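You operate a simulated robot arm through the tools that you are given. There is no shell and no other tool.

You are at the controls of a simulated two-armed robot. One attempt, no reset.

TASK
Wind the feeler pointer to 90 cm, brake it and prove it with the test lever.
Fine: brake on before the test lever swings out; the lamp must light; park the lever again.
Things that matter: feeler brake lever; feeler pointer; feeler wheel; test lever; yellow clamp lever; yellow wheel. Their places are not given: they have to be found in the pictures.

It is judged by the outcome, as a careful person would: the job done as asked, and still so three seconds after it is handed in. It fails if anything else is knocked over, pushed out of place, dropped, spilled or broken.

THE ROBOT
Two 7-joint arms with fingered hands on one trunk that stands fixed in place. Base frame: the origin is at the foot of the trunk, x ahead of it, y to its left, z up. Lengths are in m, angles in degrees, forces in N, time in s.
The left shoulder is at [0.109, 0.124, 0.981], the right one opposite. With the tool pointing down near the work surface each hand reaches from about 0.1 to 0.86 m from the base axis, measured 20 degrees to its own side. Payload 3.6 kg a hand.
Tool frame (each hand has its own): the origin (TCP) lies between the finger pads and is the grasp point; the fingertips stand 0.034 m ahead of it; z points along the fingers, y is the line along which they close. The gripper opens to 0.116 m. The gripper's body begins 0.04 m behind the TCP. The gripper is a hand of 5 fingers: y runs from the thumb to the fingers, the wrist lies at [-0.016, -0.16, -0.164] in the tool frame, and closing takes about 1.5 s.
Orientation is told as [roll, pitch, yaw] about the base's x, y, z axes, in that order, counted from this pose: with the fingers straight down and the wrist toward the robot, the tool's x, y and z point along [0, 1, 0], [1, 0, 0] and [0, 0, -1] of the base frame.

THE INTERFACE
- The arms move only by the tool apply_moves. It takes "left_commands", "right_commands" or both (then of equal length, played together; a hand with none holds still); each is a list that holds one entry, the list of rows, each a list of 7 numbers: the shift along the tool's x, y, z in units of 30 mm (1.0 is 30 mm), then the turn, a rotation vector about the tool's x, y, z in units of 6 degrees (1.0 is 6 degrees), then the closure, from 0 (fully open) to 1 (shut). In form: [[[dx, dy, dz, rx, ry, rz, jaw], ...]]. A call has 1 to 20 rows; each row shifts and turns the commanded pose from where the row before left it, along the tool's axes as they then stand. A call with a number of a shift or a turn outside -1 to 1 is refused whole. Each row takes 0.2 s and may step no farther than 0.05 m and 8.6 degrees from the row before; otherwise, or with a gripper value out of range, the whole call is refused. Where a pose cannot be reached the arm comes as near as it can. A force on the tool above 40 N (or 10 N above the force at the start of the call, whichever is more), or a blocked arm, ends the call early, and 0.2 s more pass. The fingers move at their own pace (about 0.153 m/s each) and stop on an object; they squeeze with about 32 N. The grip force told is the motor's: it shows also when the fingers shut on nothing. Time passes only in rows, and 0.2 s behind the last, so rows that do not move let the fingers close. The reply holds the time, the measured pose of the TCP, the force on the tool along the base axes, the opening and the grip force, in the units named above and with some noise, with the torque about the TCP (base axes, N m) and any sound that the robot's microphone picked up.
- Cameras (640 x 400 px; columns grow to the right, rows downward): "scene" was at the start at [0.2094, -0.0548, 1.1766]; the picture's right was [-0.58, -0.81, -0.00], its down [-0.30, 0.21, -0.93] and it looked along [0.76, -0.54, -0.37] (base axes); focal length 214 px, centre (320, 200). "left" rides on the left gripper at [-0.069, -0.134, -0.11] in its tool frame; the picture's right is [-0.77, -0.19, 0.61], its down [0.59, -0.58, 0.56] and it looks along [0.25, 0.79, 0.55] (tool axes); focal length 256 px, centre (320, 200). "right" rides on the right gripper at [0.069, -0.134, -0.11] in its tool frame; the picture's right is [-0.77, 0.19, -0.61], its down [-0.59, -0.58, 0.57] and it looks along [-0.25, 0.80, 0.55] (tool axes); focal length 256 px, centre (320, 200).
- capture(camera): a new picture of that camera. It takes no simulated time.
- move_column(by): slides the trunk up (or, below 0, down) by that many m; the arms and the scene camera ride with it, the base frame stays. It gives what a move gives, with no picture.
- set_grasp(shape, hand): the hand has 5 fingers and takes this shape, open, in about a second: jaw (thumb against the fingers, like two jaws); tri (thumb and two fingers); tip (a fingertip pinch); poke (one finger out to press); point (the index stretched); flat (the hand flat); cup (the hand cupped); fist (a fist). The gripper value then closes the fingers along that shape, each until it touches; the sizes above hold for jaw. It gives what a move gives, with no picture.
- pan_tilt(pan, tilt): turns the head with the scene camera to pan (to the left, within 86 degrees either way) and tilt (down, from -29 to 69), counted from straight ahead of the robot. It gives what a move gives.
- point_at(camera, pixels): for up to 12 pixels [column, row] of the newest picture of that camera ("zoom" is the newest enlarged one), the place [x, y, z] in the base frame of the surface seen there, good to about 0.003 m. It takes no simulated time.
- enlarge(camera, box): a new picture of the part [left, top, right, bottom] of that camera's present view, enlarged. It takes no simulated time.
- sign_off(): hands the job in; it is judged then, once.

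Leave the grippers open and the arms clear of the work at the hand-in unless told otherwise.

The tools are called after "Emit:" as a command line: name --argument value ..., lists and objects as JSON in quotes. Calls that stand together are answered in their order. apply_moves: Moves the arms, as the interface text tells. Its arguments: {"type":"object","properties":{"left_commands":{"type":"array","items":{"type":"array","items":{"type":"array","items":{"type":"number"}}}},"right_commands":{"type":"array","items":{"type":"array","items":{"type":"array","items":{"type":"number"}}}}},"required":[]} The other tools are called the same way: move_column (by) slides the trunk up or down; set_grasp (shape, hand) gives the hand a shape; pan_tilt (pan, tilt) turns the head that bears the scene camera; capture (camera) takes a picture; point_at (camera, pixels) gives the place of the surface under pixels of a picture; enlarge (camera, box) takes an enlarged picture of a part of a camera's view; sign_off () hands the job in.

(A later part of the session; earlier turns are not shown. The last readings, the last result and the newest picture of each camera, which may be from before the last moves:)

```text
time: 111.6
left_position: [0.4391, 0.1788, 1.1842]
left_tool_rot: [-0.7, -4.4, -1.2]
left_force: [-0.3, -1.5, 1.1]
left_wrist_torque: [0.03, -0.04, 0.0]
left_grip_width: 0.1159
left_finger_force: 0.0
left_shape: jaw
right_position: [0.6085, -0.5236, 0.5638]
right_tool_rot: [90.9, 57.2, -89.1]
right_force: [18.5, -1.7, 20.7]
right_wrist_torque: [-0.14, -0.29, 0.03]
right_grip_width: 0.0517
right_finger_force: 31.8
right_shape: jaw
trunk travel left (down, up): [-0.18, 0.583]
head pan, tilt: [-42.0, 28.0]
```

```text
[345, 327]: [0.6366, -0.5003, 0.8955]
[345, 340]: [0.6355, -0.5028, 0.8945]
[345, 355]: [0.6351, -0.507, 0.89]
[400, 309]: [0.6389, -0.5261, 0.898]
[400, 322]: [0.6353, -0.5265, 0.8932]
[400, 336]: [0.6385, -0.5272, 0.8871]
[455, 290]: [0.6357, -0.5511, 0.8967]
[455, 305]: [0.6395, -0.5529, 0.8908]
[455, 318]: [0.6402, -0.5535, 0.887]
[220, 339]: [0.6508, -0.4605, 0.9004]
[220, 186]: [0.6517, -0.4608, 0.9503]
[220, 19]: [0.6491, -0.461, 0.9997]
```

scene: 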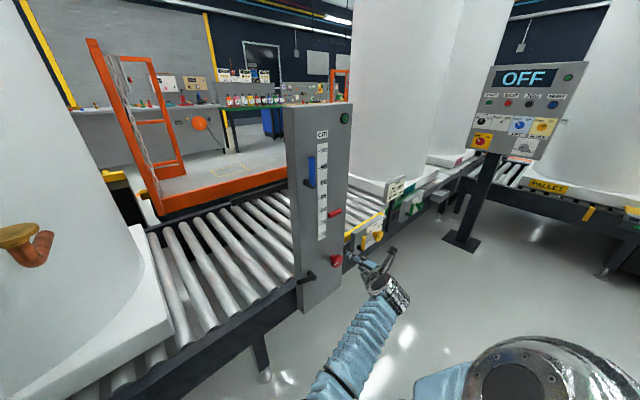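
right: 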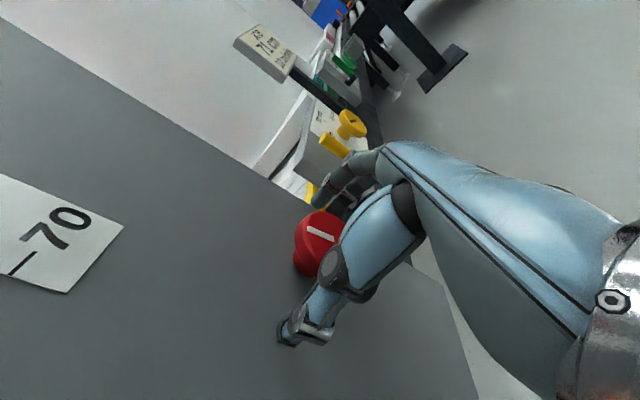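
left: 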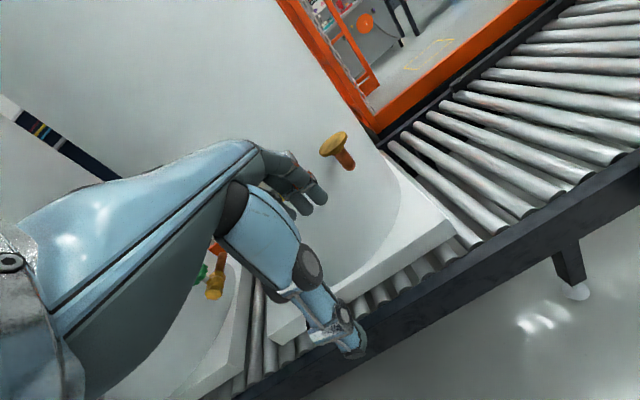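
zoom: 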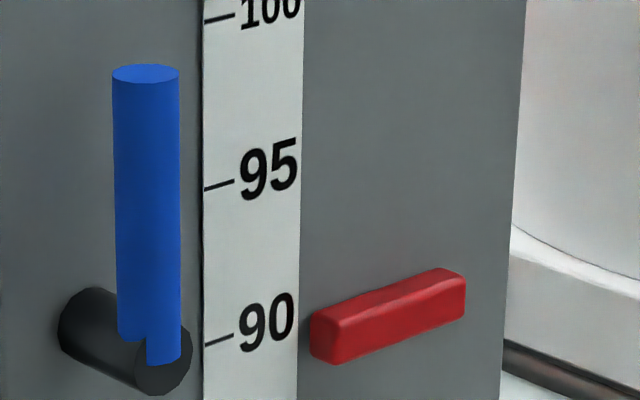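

The pointer is at about 89.3. I'll turn roughly 6° more.

Emit:
apply_moves --right_commands '[[[0, 0, 0, 0, 0, 0.5, 1], [0, 0, 0, 0, 0, 0.5, 1], [0, 0, 0, 0, 0, 0, 1], [0, 0, 0, 0, 0, 0, 1]]]'

Emit:
enlarge --camera "scene" --box '[305, 150, 355, 190]'

Emit:
point_at --camera "zoom" --pixels '[[345, 300], [345, 312], [345, 325], [345, 338], [400, 295], [400, 307], [400, 319], [455, 275], [455, 288], [455, 300], [220, 339], [330, 325]]'

```text
time: 112.6
left_position: [0.4376, 0.1793, 1.1872]
left_tool_rot: [-0.7, -4.3, -1.2]
left_force: [-0.7, -0.6, 1.0]
left_wrist_torque: [0.01, -0.03, 0.02]
left_grip_width: 0.1161
left_finger_force: 0.0
left_shape: jaw
right_position: [0.6088, -0.5241, 0.5631]
right_tool_rot: [91.1, 63.2, -88.9]
right_force: [14.8, -7.7, 25.0]
right_wrist_torque: [-0.21, -0.33, -0.05]
right_grip_width: 0.0513
right_finger_force: 31.9
right_shape: jaw
trunk travel left (down, up): [-0.18, 0.583]
head pan, tilt: [-42.0, 28.0]
```

```text
10.00 times, centred on (330, 170) of scene
```

zoom: 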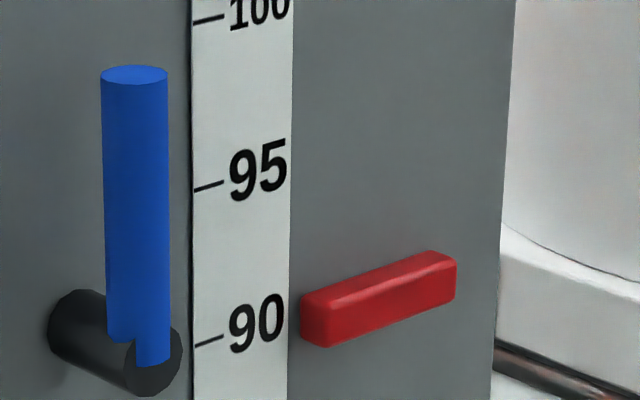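

```text
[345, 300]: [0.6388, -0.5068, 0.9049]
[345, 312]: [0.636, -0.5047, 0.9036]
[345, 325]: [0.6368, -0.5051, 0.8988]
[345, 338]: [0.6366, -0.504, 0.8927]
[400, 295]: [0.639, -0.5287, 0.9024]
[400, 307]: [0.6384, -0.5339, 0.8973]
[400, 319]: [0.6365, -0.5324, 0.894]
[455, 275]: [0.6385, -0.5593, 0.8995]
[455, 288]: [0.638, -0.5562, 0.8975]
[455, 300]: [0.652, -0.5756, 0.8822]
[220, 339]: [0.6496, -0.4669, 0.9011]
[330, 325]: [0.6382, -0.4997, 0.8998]
```

The pointer reads about 89.85. Before letting go I'll relieve the 25 N upward grip load with a few-millimetre shift so the release doesn't kick the wheel, then measure again.

Emit:
apply_moves --right_commands '[[[0.05, -0.05, 0.04, 0, 0, 0.1, 1], [0.05, -0.05, 0.04, 0, 0, 0.1, 1], [0, 0, 0, 0, 0, 0, 1]]]'

Emit:
enlarge --camera "scene" --box '[305, 150, 355, 190]'

Emit:
point_at --camera "zoom" --pixels '[[345, 300], [345, 312], [345, 322], [345, 335], [400, 295], [400, 303], [400, 315], [430, 280], [430, 294], [430, 305], [220, 339], [330, 325]]'

```text
time: 113.4
left_position: [0.4378, 0.1794, 1.1859]
left_tool_rot: [-0.7, -4.4, -1.2]
left_force: [0.8, -0.6, -0.9]
left_wrist_torque: [0.01, 0.03, 0.01]
left_grip_width: 0.1161
left_finger_force: 0.1
left_shape: jaw
right_position: [0.6091, -0.5239, 0.5647]
right_tool_rot: [90.3, 64.6, -89.6]
right_force: [8.3, -1.8, 16.8]
right_wrist_torque: [-0.08, -0.31, 0.03]
right_grip_width: 0.0513
right_finger_force: 31.4
right_shape: jaw
trunk travel left (down, up): [-0.18, 0.583]
head pan, tilt: [-42.0, 28.0]
```

```text
10.00 times, centred on (330, 170) of scene
```

zoom: 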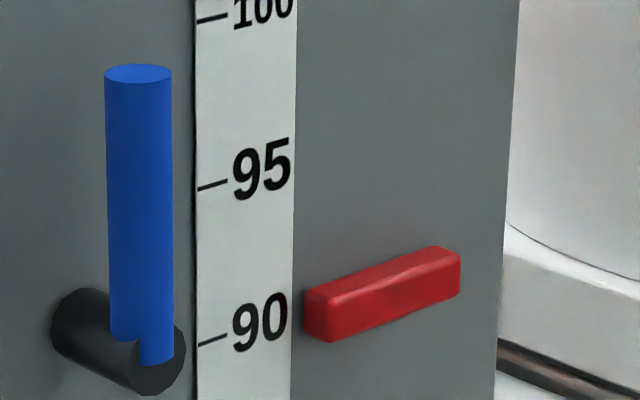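

```text
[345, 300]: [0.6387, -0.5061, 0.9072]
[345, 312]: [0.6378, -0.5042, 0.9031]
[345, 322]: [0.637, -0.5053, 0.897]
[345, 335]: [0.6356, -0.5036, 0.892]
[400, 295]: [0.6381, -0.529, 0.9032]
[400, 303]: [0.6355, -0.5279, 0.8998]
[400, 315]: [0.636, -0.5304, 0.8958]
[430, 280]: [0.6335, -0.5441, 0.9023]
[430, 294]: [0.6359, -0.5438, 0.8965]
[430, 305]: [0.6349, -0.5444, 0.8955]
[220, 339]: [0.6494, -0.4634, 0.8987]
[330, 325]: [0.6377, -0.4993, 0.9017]
```

The pointer's centre is about 89.9. Now I'll open the hand fully without rolling, wait, and see whether the pointer holds.

Emit:
apply_moves --right_commands '[[[0, 0, 0, 0, 0, 0, 0.7], [0, 0, 0, 0, 0, 0, 0.5], [0, 0, 0, 0, 0, 0, 0.3], [0, 0, 0, 0, 0, 0, 0.1], [0, 0, 0, 0, 0, 0, 0], [0, 0, 0, 0, 0, 0, 0]]]'

Emit:
enlarge --camera "scene" --box '[305, 150, 355, 190]'

Emit:
enlarge --camera "scene" --box '[290, 200, 390, 300]'

```text
time: 114.8
left_position: [0.4392, 0.1787, 1.1858]
left_tool_rot: [-0.7, -4.2, -1.2]
left_force: [0.8, -0.2, -0.5]
left_wrist_torque: [0.0, 0.03, 0.0]
left_grip_width: 0.1161
left_finger_force: 0.2
left_shape: jaw
right_position: [0.608, -0.5261, 0.5626]
right_tool_rot: [90.0, 64.8, -89.8]
right_force: [0.1, -0.3, 0.5]
right_wrist_torque: [-0.02, 0.0, 0.01]
right_grip_width: 0.1159
right_finger_force: 0.1
right_shape: jaw
trunk travel left (down, up): [-0.18, 0.583]
head pan, tilt: [-42.0, 28.0]
```

```text
10.00 times, centred on (330, 170) of scene
```

zoom: 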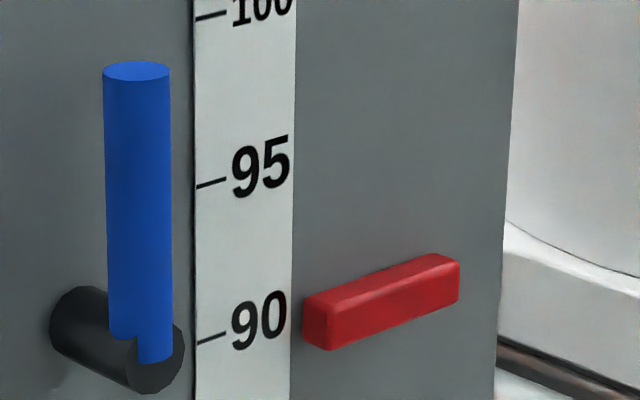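

```text
4.00 times, centred on (340, 250) of scene
```

zoom: 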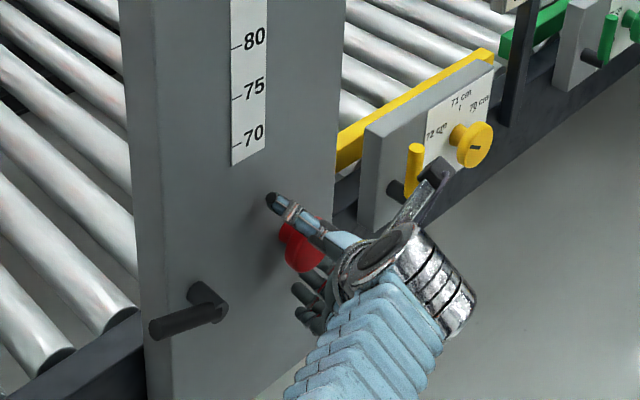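

It dropped slightly on release, to about 89.7. I'll wait two seconds to see whether it creeps.

Emit:
apply_moves --right_commands '[[[0, 0, 0, 0, 0, 0, 0], [0, 0, 0, 0, 0, 0, 0], [0, 0, 0, 0, 0, 0, 0], [0, 0, 0, 0, 0, 0, 0], [0, 0, 0, 0, 0, 0, 0], [0, 0, 0, 0, 0, 0, 0], [0, 0, 0, 0, 0, 0, 0], [0, 0, 0, 0, 0, 0, 0], [0, 0, 0, 0, 0, 0, 0], [0, 0, 0, 0, 0, 0, 0]]]'

Emit:
enlarge --camera "scene" --box '[305, 150, 355, 190]'

Emit:
point_at --camera "zoom" --pixels '[[345, 312], [345, 320], [345, 326], [345, 340], [400, 300], [400, 310], [400, 320], [430, 290], [430, 300], [430, 310], [220, 339]]'

```text
time: 117.0
left_position: [0.4406, 0.1773, 1.1856]
left_tool_rot: [-0.7, -4.3, -1.2]
left_force: [-0.8, 0.1, 0.2]
left_wrist_torque: [-0.04, 0.04, 0.01]
left_grip_width: 0.116
left_finger_force: 0.1
left_shape: jaw
right_position: [0.6095, -0.5258, 0.5634]
right_tool_rot: [90.2, 64.6, -89.7]
right_force: [-0.3, 0.5, 0.1]
right_wrist_torque: [-0.03, 0.02, 0.01]
right_grip_width: 0.1162
right_finger_force: 0.1
right_shape: jaw
trunk travel left (down, up): [-0.18, 0.583]
head pan, tilt: [-42.0, 28.0]
```

```text
10.00 times, centred on (330, 170) of scene
```

zoom: 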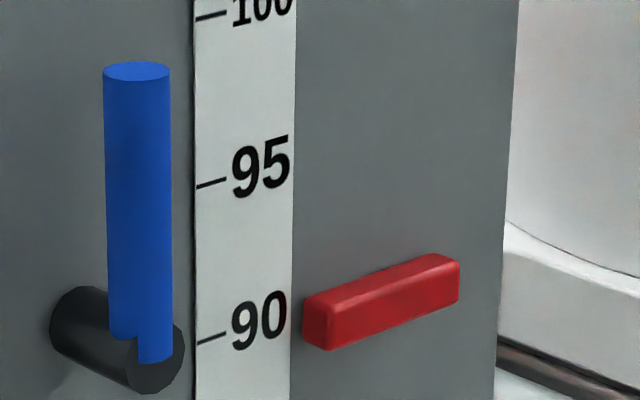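

```text
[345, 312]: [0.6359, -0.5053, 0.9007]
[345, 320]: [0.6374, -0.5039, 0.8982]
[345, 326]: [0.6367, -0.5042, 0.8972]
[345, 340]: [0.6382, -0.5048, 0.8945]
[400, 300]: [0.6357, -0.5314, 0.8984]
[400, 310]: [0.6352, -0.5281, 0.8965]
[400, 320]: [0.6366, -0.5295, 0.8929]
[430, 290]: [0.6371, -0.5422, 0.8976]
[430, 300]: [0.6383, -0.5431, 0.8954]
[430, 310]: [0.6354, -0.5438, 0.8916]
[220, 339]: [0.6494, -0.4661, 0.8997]
```

No creep: it's holding at about 89.65. I want it closer to 90, so I'll regrip in place, turn a little past, and release again.

Emit:
apply_moves --right_commands '[[[0, 0, 0, 0, 0, 0, 0.3], [0, 0, 0, 0, 0, 0, 0.5], [0, 0, 0, 0, 0, 0, 0.6], [0, 0, 0, 0, 0, 0, 0.8], [0, 0, 0, 0, 0, 0, 1], [0, 0, 0, 0, 0, 0, 1], [0, 0, 0, 0, 0, 0.3, 1], [0, 0, 0, 0, 0, 0.3, 1], [0, 0, 0, 0, 0, 0, 1]]]'

Emit:
enlarge --camera "scene" --box '[305, 150, 355, 190]'

Emit:
point_at --camera "zoom" --pixels '[[345, 300], [345, 310], [345, 320], [345, 330], [400, 290], [400, 300], [400, 310], [430, 280], [430, 290], [430, 300], [220, 339]]'

```text
time: 119.0
left_position: [0.4394, 0.1798, 1.1864]
left_tool_rot: [-0.7, -4.4, -1.2]
left_force: [-0.4, 0.2, -0.2]
left_wrist_torque: [-0.01, -0.02, -0.04]
left_grip_width: 0.1157
left_finger_force: 0.0
left_shape: jaw
right_position: [0.6103, -0.5244, 0.5673]
right_tool_rot: [90.9, 68.1, -88.9]
right_force: [19.1, 3.4, 16.1]
right_wrist_torque: [-0.09, -0.27, 0.11]
right_grip_width: 0.0481
right_finger_force: 32.1
right_shape: jaw
trunk travel left (down, up): [-0.18, 0.583]
head pan, tilt: [-42.0, 28.0]
```

```text
10.00 times, centred on (330, 170) of scene
```

zoom: 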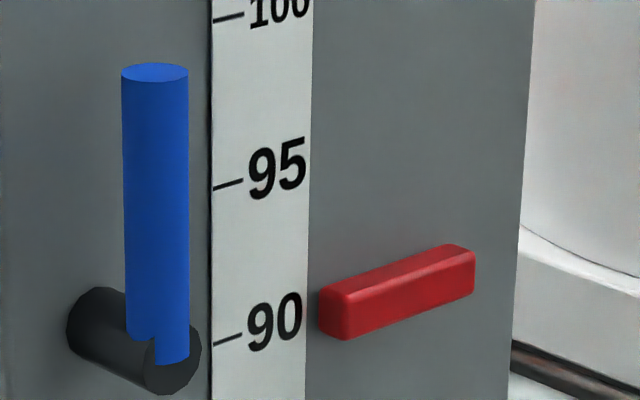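

```text
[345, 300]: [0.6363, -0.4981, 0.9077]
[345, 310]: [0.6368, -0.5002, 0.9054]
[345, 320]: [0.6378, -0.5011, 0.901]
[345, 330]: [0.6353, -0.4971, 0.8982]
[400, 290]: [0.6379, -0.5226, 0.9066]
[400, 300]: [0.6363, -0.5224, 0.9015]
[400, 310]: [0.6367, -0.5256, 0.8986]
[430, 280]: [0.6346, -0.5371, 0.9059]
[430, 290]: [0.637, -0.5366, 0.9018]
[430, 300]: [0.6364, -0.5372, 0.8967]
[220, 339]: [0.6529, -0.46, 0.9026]
```

Gripped, it reads about 90.05. Allowing for the roughly 2 mm drop on release, I'll turn about 2° more and then open.

Emit:
apply_moves --right_commands '[[[0, 0, 0, 0, 0, 0.35, 1], [0, 0, 0, 0, 0, 0, 1], [0, 0, 0, 0, 0, 0, 0.7], [0, 0, 0, 0, 0, 0, 0.5], [0, 0, 0, 0, 0, 0, 0.3], [0, 0, 0, 0, 0, 0, 0.1], [0, 0, 0, 0, 0, 0, 0], [0, 0, 0, 0, 0, 0, 0]]]'

Emit:
enlarge --camera "scene" --box '[305, 150, 355, 190]'

Emit:
point_at --camera "zoom" --pixels '[[345, 300], [345, 310], [345, 318], [345, 330], [400, 290], [400, 300], [400, 310], [430, 280], [430, 290], [430, 300], [212, 339]]'

```text
time: 120.8
left_position: [0.4397, 0.1788, 1.1852]
left_tool_rot: [-0.8, -4.3, -1.2]
left_force: [0.1, 0.4, -0.2]
left_wrist_torque: [-0.02, 0.0, 0.03]
left_grip_width: 0.116
left_finger_force: 0.0
left_shape: jaw
right_position: [0.6094, -0.5259, 0.5638]
right_tool_rot: [90.1, 70.5, -89.8]
right_force: [-0.9, 0.5, 0.4]
right_wrist_torque: [-0.01, 0.0, -0.01]
right_grip_width: 0.1158
right_finger_force: 0.1
right_shape: jaw
trunk travel left (down, up): [-0.18, 0.583]
head pan, tilt: [-42.0, 28.0]
```

```text
10.00 times, centred on (330, 170) of scene
```

zoom: 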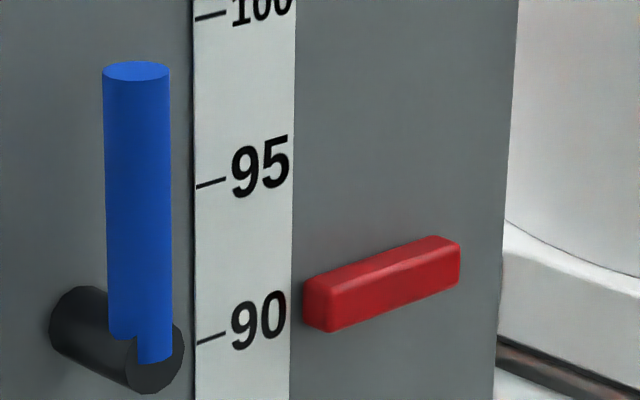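

```text
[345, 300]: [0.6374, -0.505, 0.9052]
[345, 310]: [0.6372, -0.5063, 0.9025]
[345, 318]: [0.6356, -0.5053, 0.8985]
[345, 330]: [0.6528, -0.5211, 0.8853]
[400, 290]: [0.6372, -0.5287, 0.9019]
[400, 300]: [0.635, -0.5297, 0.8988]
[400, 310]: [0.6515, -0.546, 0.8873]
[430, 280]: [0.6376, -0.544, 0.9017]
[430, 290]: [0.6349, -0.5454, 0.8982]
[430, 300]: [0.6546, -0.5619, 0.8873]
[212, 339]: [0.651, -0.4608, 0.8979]
```

Released, it reads about 90.2. I'll retreat straight back so I can take a better look at the pointer with the right-hand camera.

Emit:
apply_moves --right_commands '[[[0, 0, -0.5, 0, 0, 0, 0], [0, 0, -0.8, 0, 0, 0, 0], [0, 0, -0.8, 0, 0, 0, 0], [0, 0, -0.8, 0, 0, 0, 0], [0, 0, -0.8, 0, 0, 0, 0], [0, 0, 0, 0, 0, 0, 0]]]'

Emit:
capture --camera "right"

Emit:
capture --camera "scene"

```text
time: 122.2
left_position: [0.4394, 0.1783, 1.1857]
left_tool_rot: [-0.6, -4.2, -1.3]
left_force: [-0.7, 0.1, 0.6]
left_wrist_torque: [-0.01, -0.01, -0.05]
left_grip_width: 0.1159
left_finger_force: 0.0
left_shape: jaw
right_position: [0.497, -0.5237, 0.5647]
right_tool_rot: [90.1, 70.4, -89.7]
right_force: [-0.3, 0.2, -0.2]
right_wrist_torque: [0.01, 0.01, 0.0]
right_grip_width: 0.1158
right_finger_force: 0.1
right_shape: jaw
trunk travel left (down, up): [-0.18, 0.583]
head pan, tilt: [-42.0, 28.0]
```

```text
taken
```

right: 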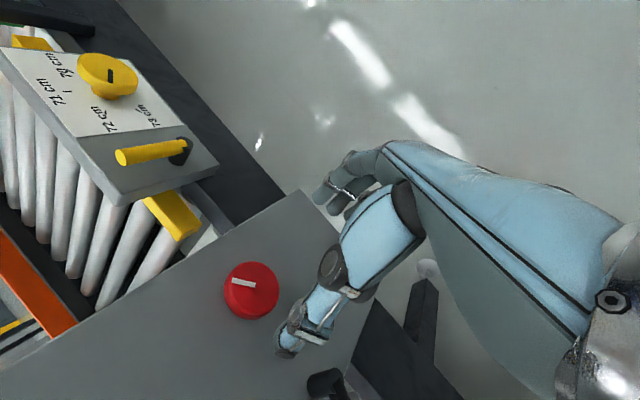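

```text
taken
```

scene: 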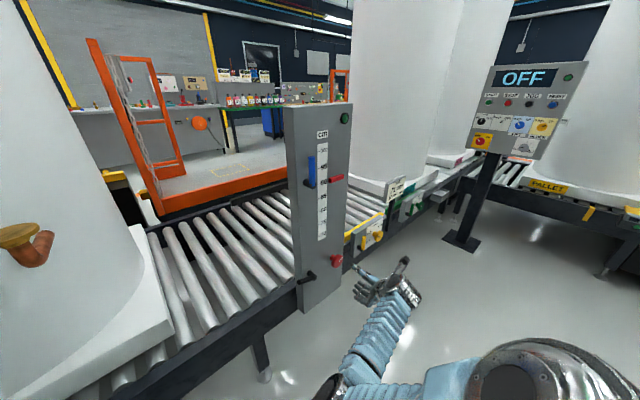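

The wheel is set. Next comes the brake lever, the black one beside the wheel. I'll give the right hand the "poke" shape here in free space and see where its finger lies.

Emit:
set_grasp --hand "right" --shape "poke"

Emit:
enlarge --camera "scene" --box '[290, 220, 450, 330]'

Emit:
capture --camera "right"

```text
time: 123.1
left_position: [0.4393, 0.1776, 1.1842]
left_tool_rot: [-0.6, -4.3, -1.4]
left_force: [-0.3, -1.1, -0.5]
left_wrist_torque: [0.03, 0.0, -0.01]
left_grip_width: 0.116
left_finger_force: 0.0
left_shape: jaw
right_position: [0.4974, -0.5245, 0.5635]
right_tool_rot: [90.1, 70.3, -89.7]
right_force: [-0.4, 0.3, 0.9]
right_wrist_torque: [0.03, -0.01, 0.01]
right_grip_width: 0.0
right_finger_force: 0.1
right_shape: poke
trunk travel left (down, up): [-0.18, 0.583]
head pan, tilt: [-42.0, 28.0]
```

```text
3.64 times, centred on (370, 275) of scene
```

zoom: 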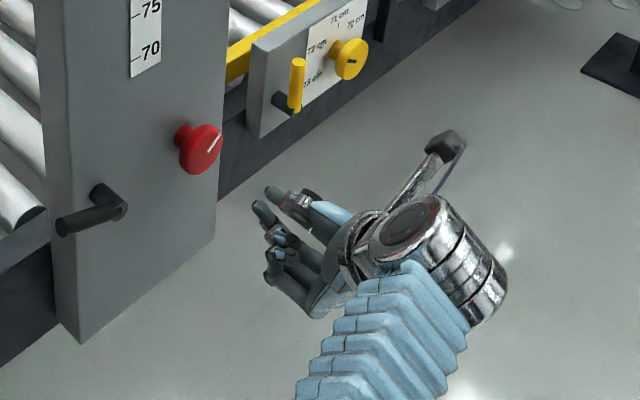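

```text
taken
```

right: 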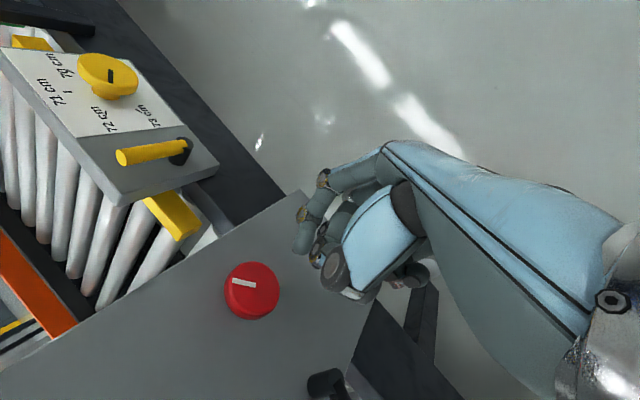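

I'll locate the extended finger's tip relative to the TCP.

Emit:
enlarge --camera "scene" --box '[345, 250, 395, 290]'

Emit:
point_at --camera "zoom" --pixels '[[320, 200], [270, 130], [300, 180], [350, 150], [250, 200], [280, 230]]'

```text
10.00 times, centred on (370, 270) of scene
```

zoom: 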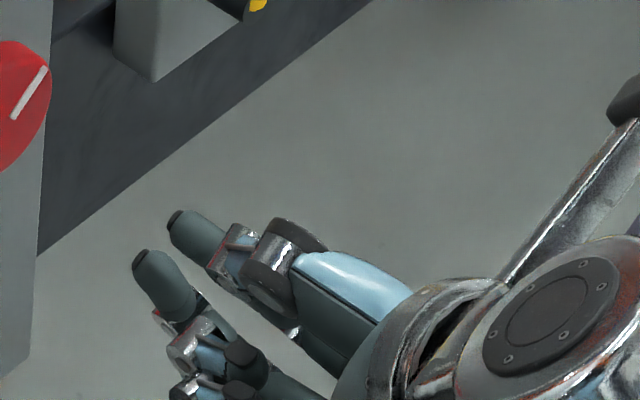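

```text
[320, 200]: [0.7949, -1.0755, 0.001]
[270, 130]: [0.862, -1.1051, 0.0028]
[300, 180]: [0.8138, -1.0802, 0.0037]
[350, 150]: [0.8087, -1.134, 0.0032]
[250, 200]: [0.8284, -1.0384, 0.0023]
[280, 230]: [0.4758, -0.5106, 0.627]
```

I'll probe the two visible tips in this zoom.

Emit:
point_at --camera "zoom" --pixels '[[143, 258], [160, 275], [175, 300], [178, 222], [200, 235], [180, 350], [200, 330], [245, 360], [240, 380], [200, 385]]'

Emit:
enlarge --camera "scene" --box '[345, 260, 405, 310]'

```text
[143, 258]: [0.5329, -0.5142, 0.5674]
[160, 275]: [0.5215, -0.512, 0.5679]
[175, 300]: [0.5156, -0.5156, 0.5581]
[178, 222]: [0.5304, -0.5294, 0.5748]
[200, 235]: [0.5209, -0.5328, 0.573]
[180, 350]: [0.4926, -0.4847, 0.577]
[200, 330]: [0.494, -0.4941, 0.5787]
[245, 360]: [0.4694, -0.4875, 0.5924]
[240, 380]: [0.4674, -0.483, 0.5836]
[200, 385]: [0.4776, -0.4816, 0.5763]
```

```text
8.00 times, centred on (375, 285) of scene
```

zoom: 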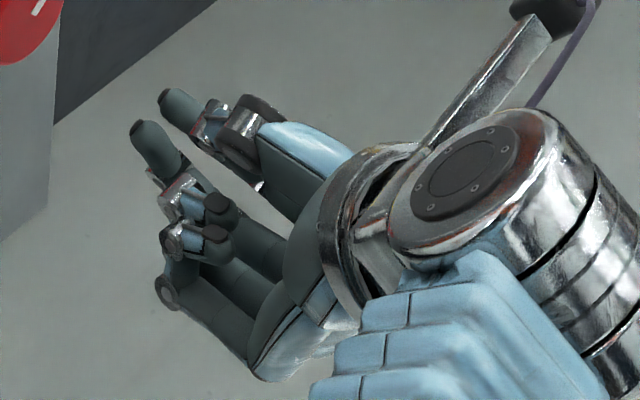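

In this shape the index and thumb tips stick out about 36 mm ahead of the TCP as a compact pusher. I'll move it left to a spot in front of and below the black lever, still clear of the panel, in careful steps.

Emit:
apply_moves --right_commands '[[[-0.923, -0.133, 0, 0, 0, 0, 0], [-0.923, -0.133, 0, 0, 0, 0, 0], [-0.923, -0.133, 0, 0, 0, 0, 0], [0, 0, 0, 0, 0, 0, 0]]]'

Emit:
apply_moves --right_commands '[[[-0.923, -0.133, 0, 0, 0, 0, 0], [-0.923, -0.133, 0, 0, 0, 0, 0], [-0.923, -0.133, 0, 0, 0, 0, 0], [0, 0, 0, 0, 0, 0, 0]]]'

Emit:
capture --camera "scene"

Emit:
capture --camera "right"

```text
time: 124.1
left_position: [0.4389, 0.1785, 1.1862]
left_tool_rot: [-0.7, -4.3, -1.2]
left_force: [0.2, 0.3, -0.4]
left_wrist_torque: [-0.01, 0.01, -0.01]
left_grip_width: 0.1162
left_finger_force: 0.0
left_shape: jaw
right_position: [0.4974, -0.4438, 0.5464]
right_tool_rot: [90.1, 70.2, -89.8]
right_force: [-0.4, 0.4, 0.1]
right_wrist_torque: [0.01, 0.0, 0.0]
right_grip_width: 0.0
right_finger_force: 0.1
right_shape: poke
trunk travel left (down, up): [-0.18, 0.583]
head pan, tilt: [-42.0, 28.0]
```

```text
time: 125.0
left_position: [0.4387, 0.1773, 1.186]
left_tool_rot: [-0.5, -4.3, -1.2]
left_force: [-0.3, -0.7, 1.2]
left_wrist_torque: [0.02, -0.02, 0.01]
left_grip_width: 0.1162
left_finger_force: 0.0
left_shape: jaw
right_position: [0.5193, -0.418, 0.5753]
right_tool_rot: [96.1, 62.9, -84.7]
right_force: [-0.6, -0.7, 0.4]
right_wrist_torque: [0.01, -0.04, 0.01]
right_grip_width: 0.0
right_finger_force: 0.1
right_shape: poke
trunk travel left (down, up): [-0.18, 0.583]
head pan, tilt: [-42.0, 28.0]
stopped in row 4 (right hand): the arm was blocked; the commanded pose is now the measured one
```

```text
taken
```

scene: 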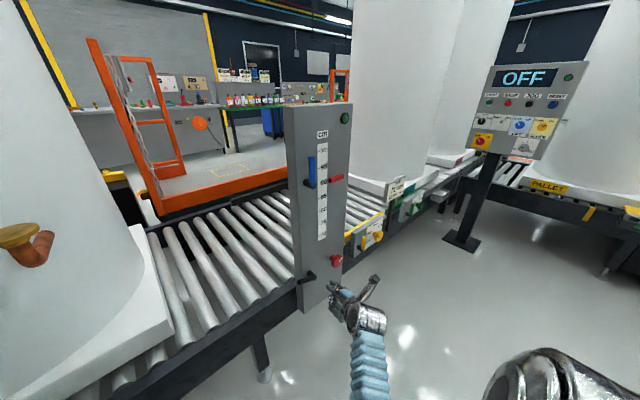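

```text
taken
```

right: 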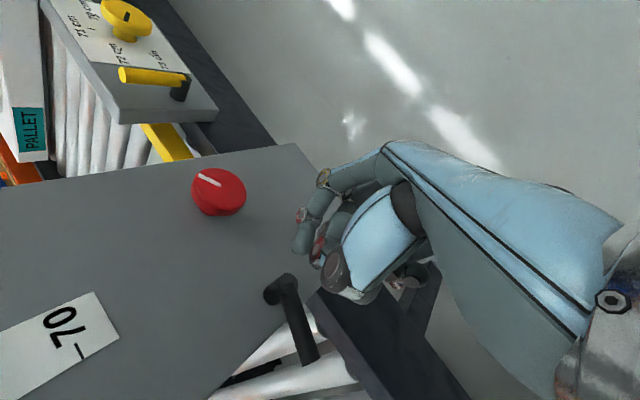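

That pose is blocked by the arm's own geometry, but nothing was touched. The lever is better approached with the fingers pointing forward and slightly down, from a lower roll. I'll retreat back, up and to the right first.

Emit:
apply_moves --right_commands '[[[0.4, -0.3, -0.8, 0, 0, 0, 0], [0.86, -0.52, -0.4, 0, 0, 0, 0], [0.86, -0.52, -0.3, 0, 0, 0, 0], [0.86, -0.52, -0.3, 0, 0, 0, 0], [0.86, -0.52, -0.3, 0, 0, 0, 0], [0.4, -0.2, 0, 0, 0, 0, 0], [0, 0, 0, 0, 0, 0, 0]]]'

Emit:
set_grasp --hand "right" --shape "point"

Emit:
capture --camera "scene"

Emit:
enlarge --camera "scene" --box '[320, 170, 450, 270]'

```text
time: 126.6
left_position: [0.4386, 0.1771, 1.1863]
left_tool_rot: [-0.6, -4.4, -1.2]
left_force: [0.1, 0.6, -1.1]
left_wrist_torque: [0.0, 0.02, -0.02]
left_grip_width: 0.1161
left_finger_force: 0.0
left_shape: jaw
right_position: [0.451, -0.5002, 0.6976]
right_tool_rot: [95.9, 63.0, -84.7]
right_force: [-0.8, -0.9, -0.3]
right_wrist_torque: [0.01, -0.01, -0.01]
right_grip_width: 0.0
right_finger_force: 0.0
right_shape: poke
trunk travel left (down, up): [-0.18, 0.583]
head pan, tilt: [-42.0, 28.0]
```

```text
time: 127.5
left_position: [0.4396, 0.1775, 1.1864]
left_tool_rot: [-0.6, -4.3, -1.2]
left_force: [-0.4, 0.2, 0.4]
left_wrist_torque: [0.0, 0.01, -0.01]
left_grip_width: 0.1161
left_finger_force: 0.1
left_shape: jaw
right_position: [0.4522, -0.5, 0.6974]
right_tool_rot: [95.8, 63.0, -84.7]
right_force: [0.7, -0.4, 0.6]
right_wrist_torque: [0.01, -0.01, 0.01]
right_grip_width: 0.108
right_finger_force: 0.1
right_shape: point
trunk travel left (down, up): [-0.18, 0.583]
head pan, tilt: [-42.0, 28.0]
```

```text
taken
```

scene: 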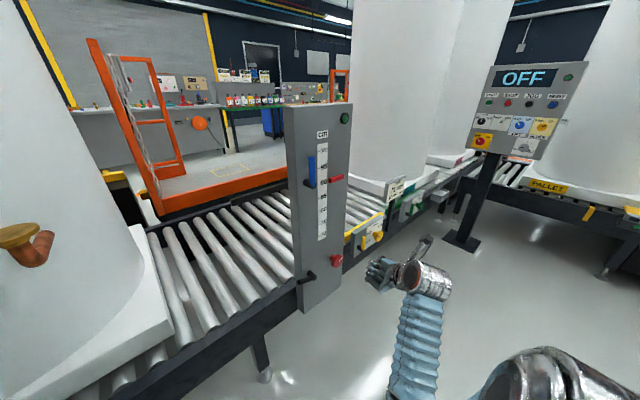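

```text
4.00 times, centred on (385, 220) of scene
```

zoom: 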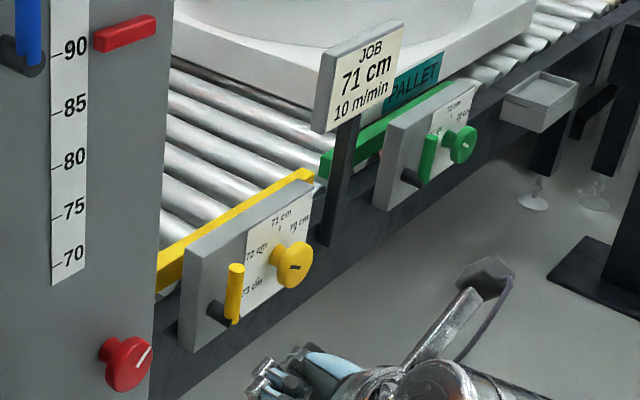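

I'll look at the "point" shape through the hand camera.

Emit:
capture --camera "right"

Emit:
enlarge --camera "scene" --box '[355, 240, 455, 320]'

```text
taken
```

right: 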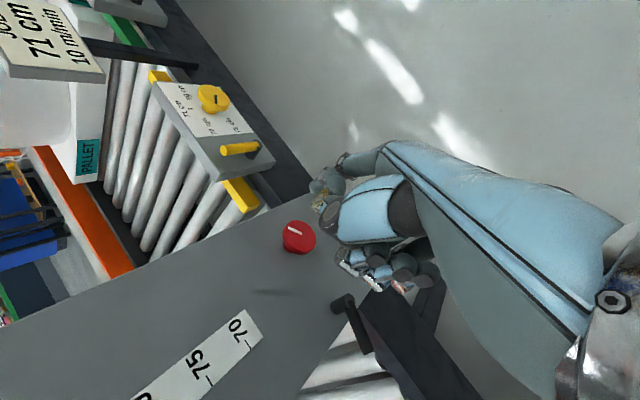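

```text
5.00 times, centred on (405, 280) of scene
```

zoom: 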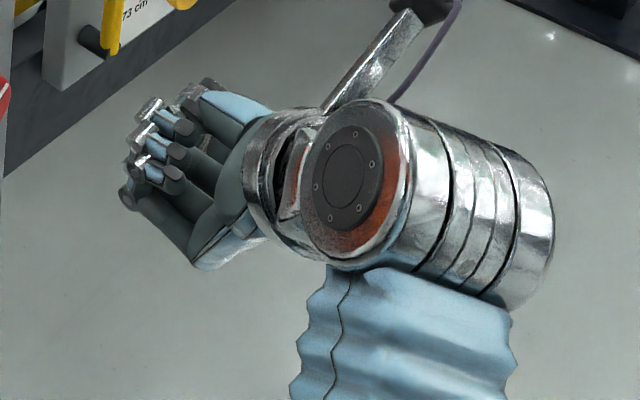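

The "point" finger lies along the palm, which is less useful here, so I'll go back to "poke". Next I'll roll the hand back toward 0° in free space at (0.45, -0.50, 0.70).

Emit:
set_grasp --hand "right" --shape "poke"

Emit:
apply_moves --right_commands '[[[0, 0, 0, 0, 0, -1, 0], [0, 0, 0, 0, 0, -1, 0], [0, 0, 0, 0, 0, -1, 0], [0, 0, 0, 0, 0, -1, 0], [0, 0, 0, 0, 0, -1, 0], [0, 0, 0, 0, 0, -1, 0], [0, 0, 0, 0, 0, -1, 0], [0, 0, 0, 0, 0, -1, 0], [0, 0, 0, 0, 0, -1, 0], [0, 0, 0, 0, 0, -1, 0], [0, 0, 0, 0, 0, -1, 0], [0, 0, 0, 0, 0, -1, 0], [0, 0, 0, 0, 0, -1, 0], [0, 0, 0, 0, 0, -1, 0], [0, 0, 0, 0, 0, -1, 0], [0, 0, 0, 0, 0, -1, 0], [0, 0, 0, 0, 0, 0, 0]]]'

```text
time: 128.4
left_position: [0.4388, 0.1778, 1.1862]
left_tool_rot: [-0.6, -4.3, -1.2]
left_force: [0.6, 0.5, -0.3]
left_wrist_torque: [-0.02, 0.0, -0.02]
left_grip_width: 0.1156
left_finger_force: 0.1
left_shape: jaw
right_position: [0.4523, -0.4993, 0.6962]
right_tool_rot: [96.0, 63.1, -84.7]
right_force: [1.3, 1.0, -1.1]
right_wrist_torque: [0.0, -0.03, 0.01]
right_grip_width: 0.0
right_finger_force: 0.0
right_shape: poke
trunk travel left (down, up): [-0.18, 0.583]
head pan, tilt: [-42.0, 28.0]
```

```text
time: 130.7
left_position: [0.4397, 0.1761, 1.1867]
left_tool_rot: [-0.6, -4.4, -1.2]
left_force: [-1.1, 0.2, 0.5]
left_wrist_torque: [0.0, 0.02, -0.01]
left_grip_width: 0.1158
left_finger_force: 0.1
left_shape: jaw
right_position: [0.5021, -0.491, 0.7582]
right_tool_rot: [101.0, 0.5, -87.7]
right_force: [1.0, -0.2, 0.2]
right_wrist_torque: [0.03, 0.0, 0.01]
right_grip_width: 0.0
right_finger_force: 0.0
right_shape: poke
trunk travel left (down, up): [-0.18, 0.583]
head pan, tilt: [-42.0, 28.0]
stopped in row 11 (right hand): the arm was blocked; the commanded pose is now the measured one
```

The arm blocked again at roll 90° because the hand was too close to the body. I'll move it forward and down to the spot where that roll worked, squaring it up, then continue unrolling.

Emit:
apply_moves --right_commands '[[[-0.84, 0.34, 0.06, 0, 0, 0, 0], [-0.84, 0.34, 0.06, -0.13, -0.61, 0, 0], [-0.84, 0.34, 0.06, -0.13, -0.61, 0, 0], [-0.84, 0.34, 0.06, -0.13, -0.61, 0, 0], [0, 0, 0, 0, 0, 0, 0]]]'

Emit:
apply_moves --right_commands '[[[0, 0, 0, 0, 0, -0.8, 0], [0, 0, 0, 0, 0, -0.8, 0], [0, 0, 0, 0, 0, -0.8, 0], [0, 0, 0, 0, 0, -0.8, 0], [0, 0, 0, 0, 0, -0.8, 0], [0, 0, 0, 0, 0, -0.8, 0], [0, 0, 0, 0, 0, 0, 0]]]'

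```text
time: 131.9
left_position: [0.4393, 0.1761, 1.1858]
left_tool_rot: [-0.6, -4.2, -1.2]
left_force: [-1.4, -0.1, -0.5]
left_wrist_torque: [-0.01, 0.0, 0.02]
left_grip_width: 0.1158
left_finger_force: 0.1
left_shape: jaw
right_position: [0.526, -0.5291, 0.659]
right_tool_rot: [90.0, 0.9, -90.0]
right_force: [0.0, 0.1, -0.2]
right_wrist_torque: [0.01, 0.04, -0.02]
right_grip_width: 0.0002
right_finger_force: 0.0
right_shape: poke
trunk travel left (down, up): [-0.18, 0.583]
head pan, tilt: [-42.0, 28.0]
```

```text
time: 133.5
left_position: [0.4391, 0.1762, 1.1859]
left_tool_rot: [-0.7, -4.2, -1.2]
left_force: [0.3, 0.5, 0.3]
left_wrist_torque: [0.0, -0.03, 0.02]
left_grip_width: 0.1158
left_finger_force: 0.1
left_shape: jaw
right_position: [0.5251, -0.5293, 0.6594]
right_tool_rot: [90.1, -28.1, -89.8]
right_force: [0.1, -0.5, 0.3]
right_wrist_torque: [0.0, 0.01, 0.01]
right_grip_width: 0.0
right_finger_force: 0.0
right_shape: poke
trunk travel left (down, up): [-0.18, 0.583]
head pan, tilt: [-42.0, 28.0]
```

Clear now at roll 62°. I'll raise the hand slightly and continue to about roll 20°.

Emit:
apply_moves --right_commands '[[[0.8, 0.4, -0.3, 0, 0, 0, 0], [0.8, 0.4, -0.3, 0, 0, 0, 0], [0, 0, 0, 0, 0, -0.9, 0], [0, 0, 0, 0, 0, -0.9, 0], [0, 0, 0, 0, 0, -0.9, 0], [0, 0, 0, 0, 0, -0.9, 0], [0, 0, 0, 0, 0, -0.9, 0], [0, 0, 0, 0, 0, -0.9, 0], [0, 0, 0, 0, 0, -0.9, 0], [0, 0, 0, 0, 0, -0.9, 0], [0, 0, 0, 0, 0, 0, 0]]]'

```text
time: 135.9
left_position: [0.439, 0.1771, 1.1853]
left_tool_rot: [-0.6, -4.2, -1.2]
left_force: [-0.4, 0.3, 0.6]
left_wrist_torque: [0.0, 0.01, 0.01]
left_grip_width: 0.1156
left_finger_force: 0.1
left_shape: jaw
right_position: [0.5068, -0.528, 0.712]
right_tool_rot: [90.2, -71.2, -90.0]
right_force: [-0.2, 0.1, -0.7]
right_wrist_torque: [0.01, 0.0, 0.01]
right_grip_width: 0.0
right_finger_force: 0.0
right_shape: poke
trunk travel left (down, up): [-0.18, 0.583]
head pan, tilt: [-42.0, 28.0]
```

Roll is 19°. Next I'll pitch the fingers 30° downward.

Emit:
apply_moves --right_commands '[[[0, 0, 0, 0.79, -0.27, 0, 0], [0, 0, 0, 0.79, -0.27, 0, 0], [0, 0, 0, 0.79, -0.27, 0, 0], [0, 0, 0, 0.79, -0.27, 0, 0], [0, 0, 0, 0.79, -0.27, 0, 0], [0, 0, 0, 0.79, -0.27, 0, 0], [0, 0, 0, 0, 0, 0, 0]]]'

Emit:
apply_moves --right_commands '[[[0.675, -0.717, 0.446, 0, 0, 0, 0], [0.675, -0.717, 0.446, 0, 0, 0, 0], [0.675, -0.717, 0.446, 0, 0, 0, 0], [0.675, -0.717, 0.446, 0, 0, 0, 0], [0, 0, 0, 0, 0, 0, 0]]]'

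Emit:
capture --camera "right"

Emit:
capture --camera "scene"

```text
time: 137.5
left_position: [0.4401, 0.1766, 1.1858]
left_tool_rot: [-0.6, -4.3, -1.2]
left_force: [0.5, -0.5, -0.1]
left_wrist_torque: [0.02, -0.01, 0.03]
left_grip_width: 0.1159
left_finger_force: 0.0
left_shape: jaw
right_position: [0.5071, -0.529, 0.7123]
right_tool_rot: [29.2, -54.9, -34.2]
right_force: [0.9, -0.1, -0.5]
right_wrist_torque: [-0.01, -0.01, -0.02]
right_grip_width: 0.0002
right_finger_force: 0.0
right_shape: poke
trunk travel left (down, up): [-0.18, 0.583]
head pan, tilt: [-42.0, 28.0]
```

```text
time: 138.7
left_position: [0.4401, 0.1758, 1.186]
left_tool_rot: [-0.6, -4.3, -1.2]
left_force: [0.0, 0.9, 0.6]
left_wrist_torque: [-0.03, -0.03, 0.02]
left_grip_width: 0.1159
left_finger_force: 0.0
left_shape: jaw
right_position: [0.5251, -0.4245, 0.6345]
right_tool_rot: [29.1, -54.9, -34.2]
right_force: [0.5, 0.4, -0.1]
right_wrist_torque: [-0.02, 0.01, -0.05]
right_grip_width: 0.0
right_finger_force: 0.1
right_shape: poke
trunk travel left (down, up): [-0.18, 0.583]
head pan, tilt: [-42.0, 28.0]
```

```text
taken
```

right: 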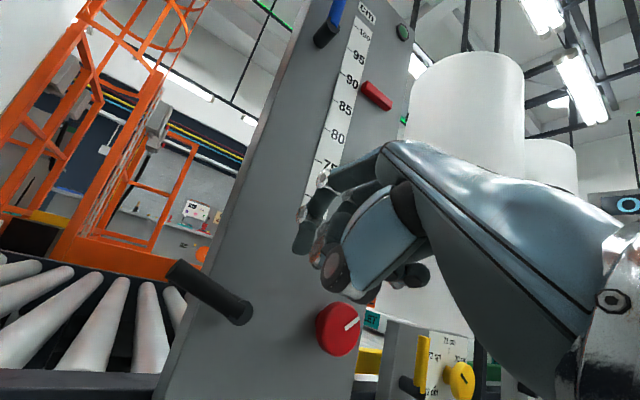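

```text
taken
```

scene: 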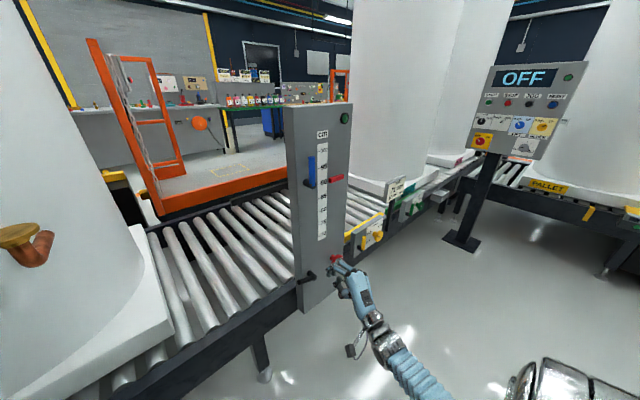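

This is a good near-frontal view. I'll zoom the hand camera on the scale to check the pointer, and on the black lever.

Emit:
enlarge --camera "right" --box '[310, 30, 420, 140]'

Emit:
enlarge --camera "right" --box '[140, 230, 280, 350]'

Emit:
point_at --camera "right" --pixels '[[240, 312], [245, 300], [175, 268], [200, 285], [210, 300], [170, 275], [375, 95], [365, 90], [385, 100], [350, 82]]'

```text
3.64 times, centred on (365, 85) of right
```

zoom: 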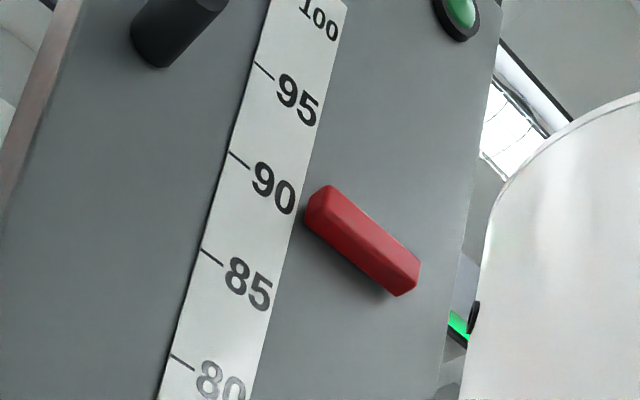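

```text
3.33 times, centred on (210, 290) of right
```

zoom: 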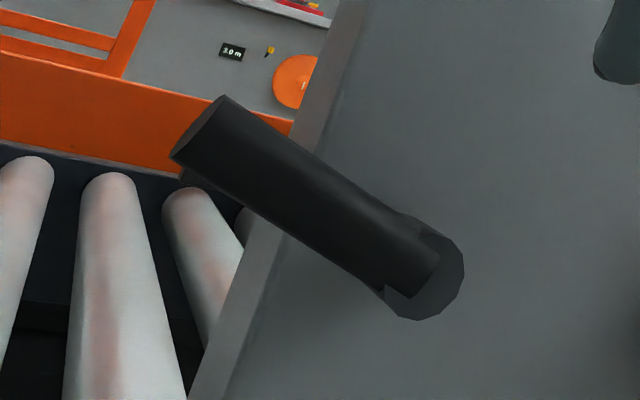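

```text
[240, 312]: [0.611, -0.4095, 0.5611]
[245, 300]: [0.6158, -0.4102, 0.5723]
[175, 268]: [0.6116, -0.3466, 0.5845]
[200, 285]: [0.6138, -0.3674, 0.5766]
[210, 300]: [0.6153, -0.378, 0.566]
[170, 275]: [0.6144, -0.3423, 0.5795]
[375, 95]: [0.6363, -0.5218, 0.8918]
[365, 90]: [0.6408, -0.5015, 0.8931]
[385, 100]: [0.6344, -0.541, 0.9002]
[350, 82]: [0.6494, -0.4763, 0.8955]
```

The hub's centre is near (y −0.410, z 0.560), with the bar pointing left and about 18° upward. I'll move the poke finger in front of and below the bar's outer half, staying clear at x≈0.56.

Emit:
apply_moves --right_commands '[[[0.494, -0.676, 0.613, 0, 0, 0, 0], [0.494, -0.676, 0.613, 0, 0, 0, 0], [0.494, -0.676, 0.613, 0, 0, 0, 0], [0.494, -0.676, 0.613, 0, 0, 0, 0], [0, 0, 0, 0, 0, 0, 0]]]'

Emit:
capture --camera "right"

Emit:
enlarge --camera "scene" --box '[270, 240, 370, 320]'

```text
time: 139.9
left_position: [0.4402, 0.1762, 1.1857]
left_tool_rot: [-0.6, -4.3, -1.3]
left_force: [-0.7, 0.1, 0.2]
left_wrist_torque: [-0.02, 0.04, 0.01]
left_grip_width: 0.1162
left_finger_force: 0.0
left_shape: jaw
right_position: [0.562, -0.3406, 0.5519]
right_tool_rot: [29.3, -55.0, -34.3]
right_force: [0.0, -0.7, -0.4]
right_wrist_torque: [-0.02, -0.02, 0.0]
right_grip_width: 0.0
right_finger_force: 0.1
right_shape: poke
trunk travel left (down, up): [-0.18, 0.583]
head pan, tilt: [-42.0, 28.0]
```

```text
taken
```

right: 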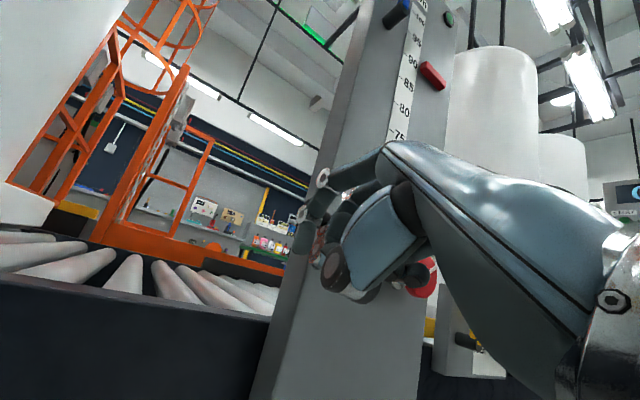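

```text
5.00 times, centred on (320, 280) of scene
```

zoom: 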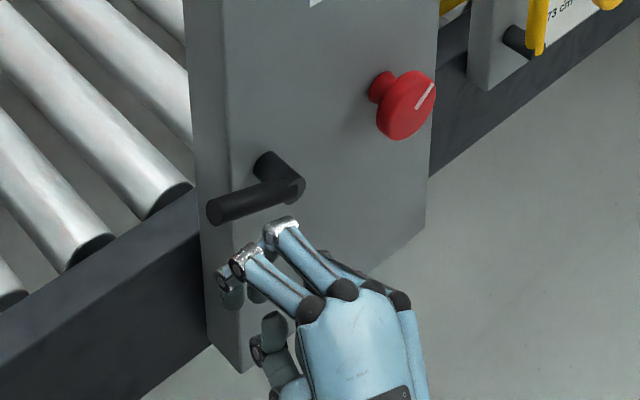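

The index finger is now below the bar in view. I'll probe the finger, knuckles and lever to check their relative positions.

Emit:
point_at --camera "zoom" --pixels '[[226, 285], [238, 265], [250, 250], [285, 222], [272, 240], [270, 330], [255, 350], [215, 212], [250, 198], [290, 185], [265, 160], [232, 300]]'

Emit:
enlarge --camera "scene" --box '[295, 270, 345, 310]'

```text
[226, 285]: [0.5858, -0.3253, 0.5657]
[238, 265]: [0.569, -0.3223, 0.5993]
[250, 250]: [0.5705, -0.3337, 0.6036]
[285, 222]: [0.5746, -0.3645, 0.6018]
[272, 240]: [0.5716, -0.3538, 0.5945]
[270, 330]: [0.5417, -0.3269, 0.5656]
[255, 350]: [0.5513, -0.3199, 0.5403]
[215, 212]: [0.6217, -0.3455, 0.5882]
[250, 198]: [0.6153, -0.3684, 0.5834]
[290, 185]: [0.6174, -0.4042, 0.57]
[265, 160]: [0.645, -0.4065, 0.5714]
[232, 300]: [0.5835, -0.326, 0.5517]
```

```text
10.00 times, centred on (320, 290) of scene
```

zoom: 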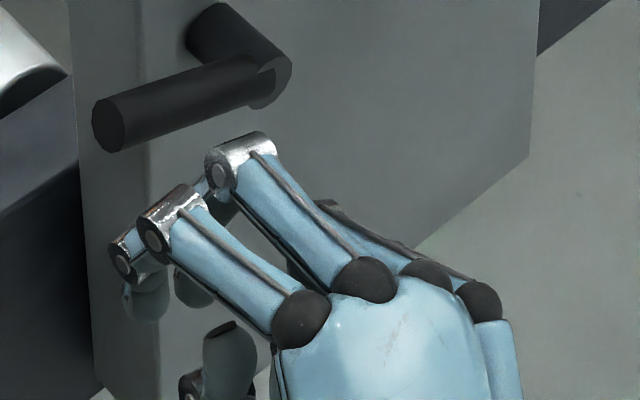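

From behind I can see that the "poke" index is hooked downward, so it would slip when lifting the bar. The straight "point" index, aimed forward with the hand level, would be a better pusher. I'll back off and take that shape.

Emit:
apply_moves --right_commands '[[[-0.16, -0.47, -0.866, 0, 0, 0, 0], [-0.16, -0.47, -0.866, 0, 0, 0, 0], [-0.16, -0.47, -0.866, 0, 0, 0, 0], [0, 0, 0, 0, 0, 0, 0]]]'

Emit:
set_grasp --hand "right" --shape "point"

Emit:
enlarge --camera "scene" --box '[270, 230, 390, 330]'

Emit:
capture --camera "right"

```text
time: 140.9
left_position: [0.4386, 0.1759, 1.1866]
left_tool_rot: [-0.6, -4.4, -1.2]
left_force: [0.2, 0.4, 0.3]
left_wrist_torque: [0.01, 0.01, 0.02]
left_grip_width: 0.116
left_finger_force: 0.2
left_shape: jaw
right_position: [0.4732, -0.3455, 0.5496]
right_tool_rot: [29.4, -55.0, -34.2]
right_force: [-0.1, 0.1, -0.4]
right_wrist_torque: [0.01, 0.0, 0.01]
right_grip_width: 0.0
right_finger_force: 0.1
right_shape: poke
trunk travel left (down, up): [-0.18, 0.583]
head pan, tilt: [-42.0, 28.0]
```

```text
time: 141.8
left_position: [0.4393, 0.1765, 1.1864]
left_tool_rot: [-0.6, -4.3, -1.1]
left_force: [-0.1, 0.6, 0.7]
left_wrist_torque: [0.05, 0.0, 0.0]
left_grip_width: 0.116
left_finger_force: 0.0
left_shape: jaw
right_position: [0.4729, -0.3456, 0.5484]
right_tool_rot: [29.3, -55.0, -34.1]
right_force: [-0.5, 1.2, -0.1]
right_wrist_torque: [0.0, 0.01, 0.04]
right_grip_width: 0.1081
right_finger_force: 0.0
right_shape: point
trunk travel left (down, up): [-0.18, 0.583]
head pan, tilt: [-42.0, 28.0]
```

```text
4.00 times, centred on (330, 280) of scene
```

zoom: 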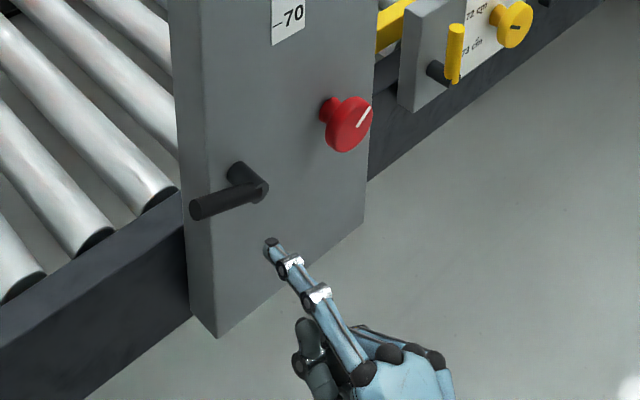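

```text
taken
```

right: 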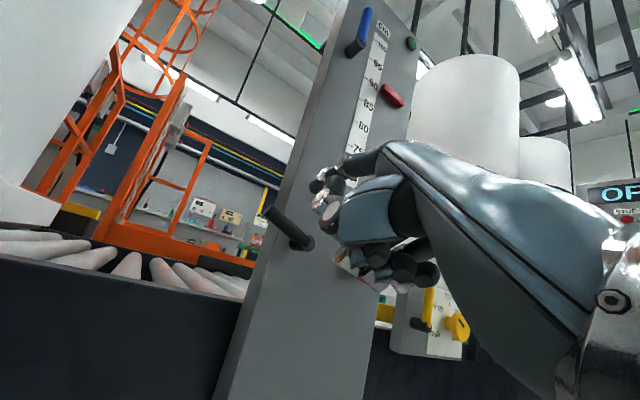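

Now a straight index finger with the other fingers folded. I'll measure its tip and base.

Emit:
point_at --camera "zoom" --pixels '[[270, 242], [272, 250], [290, 262], [315, 295], [340, 335], [365, 370], [305, 330], [300, 365], [390, 352], [430, 355], [360, 335]]'

```text
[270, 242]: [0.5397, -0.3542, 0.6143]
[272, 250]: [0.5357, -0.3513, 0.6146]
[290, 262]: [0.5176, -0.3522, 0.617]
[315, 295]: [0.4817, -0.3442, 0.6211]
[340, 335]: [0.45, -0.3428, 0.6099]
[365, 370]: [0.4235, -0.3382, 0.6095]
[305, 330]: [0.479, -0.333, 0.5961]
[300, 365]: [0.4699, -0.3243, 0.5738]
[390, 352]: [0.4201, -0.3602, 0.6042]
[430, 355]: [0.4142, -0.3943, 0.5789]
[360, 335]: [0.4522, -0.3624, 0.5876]
```

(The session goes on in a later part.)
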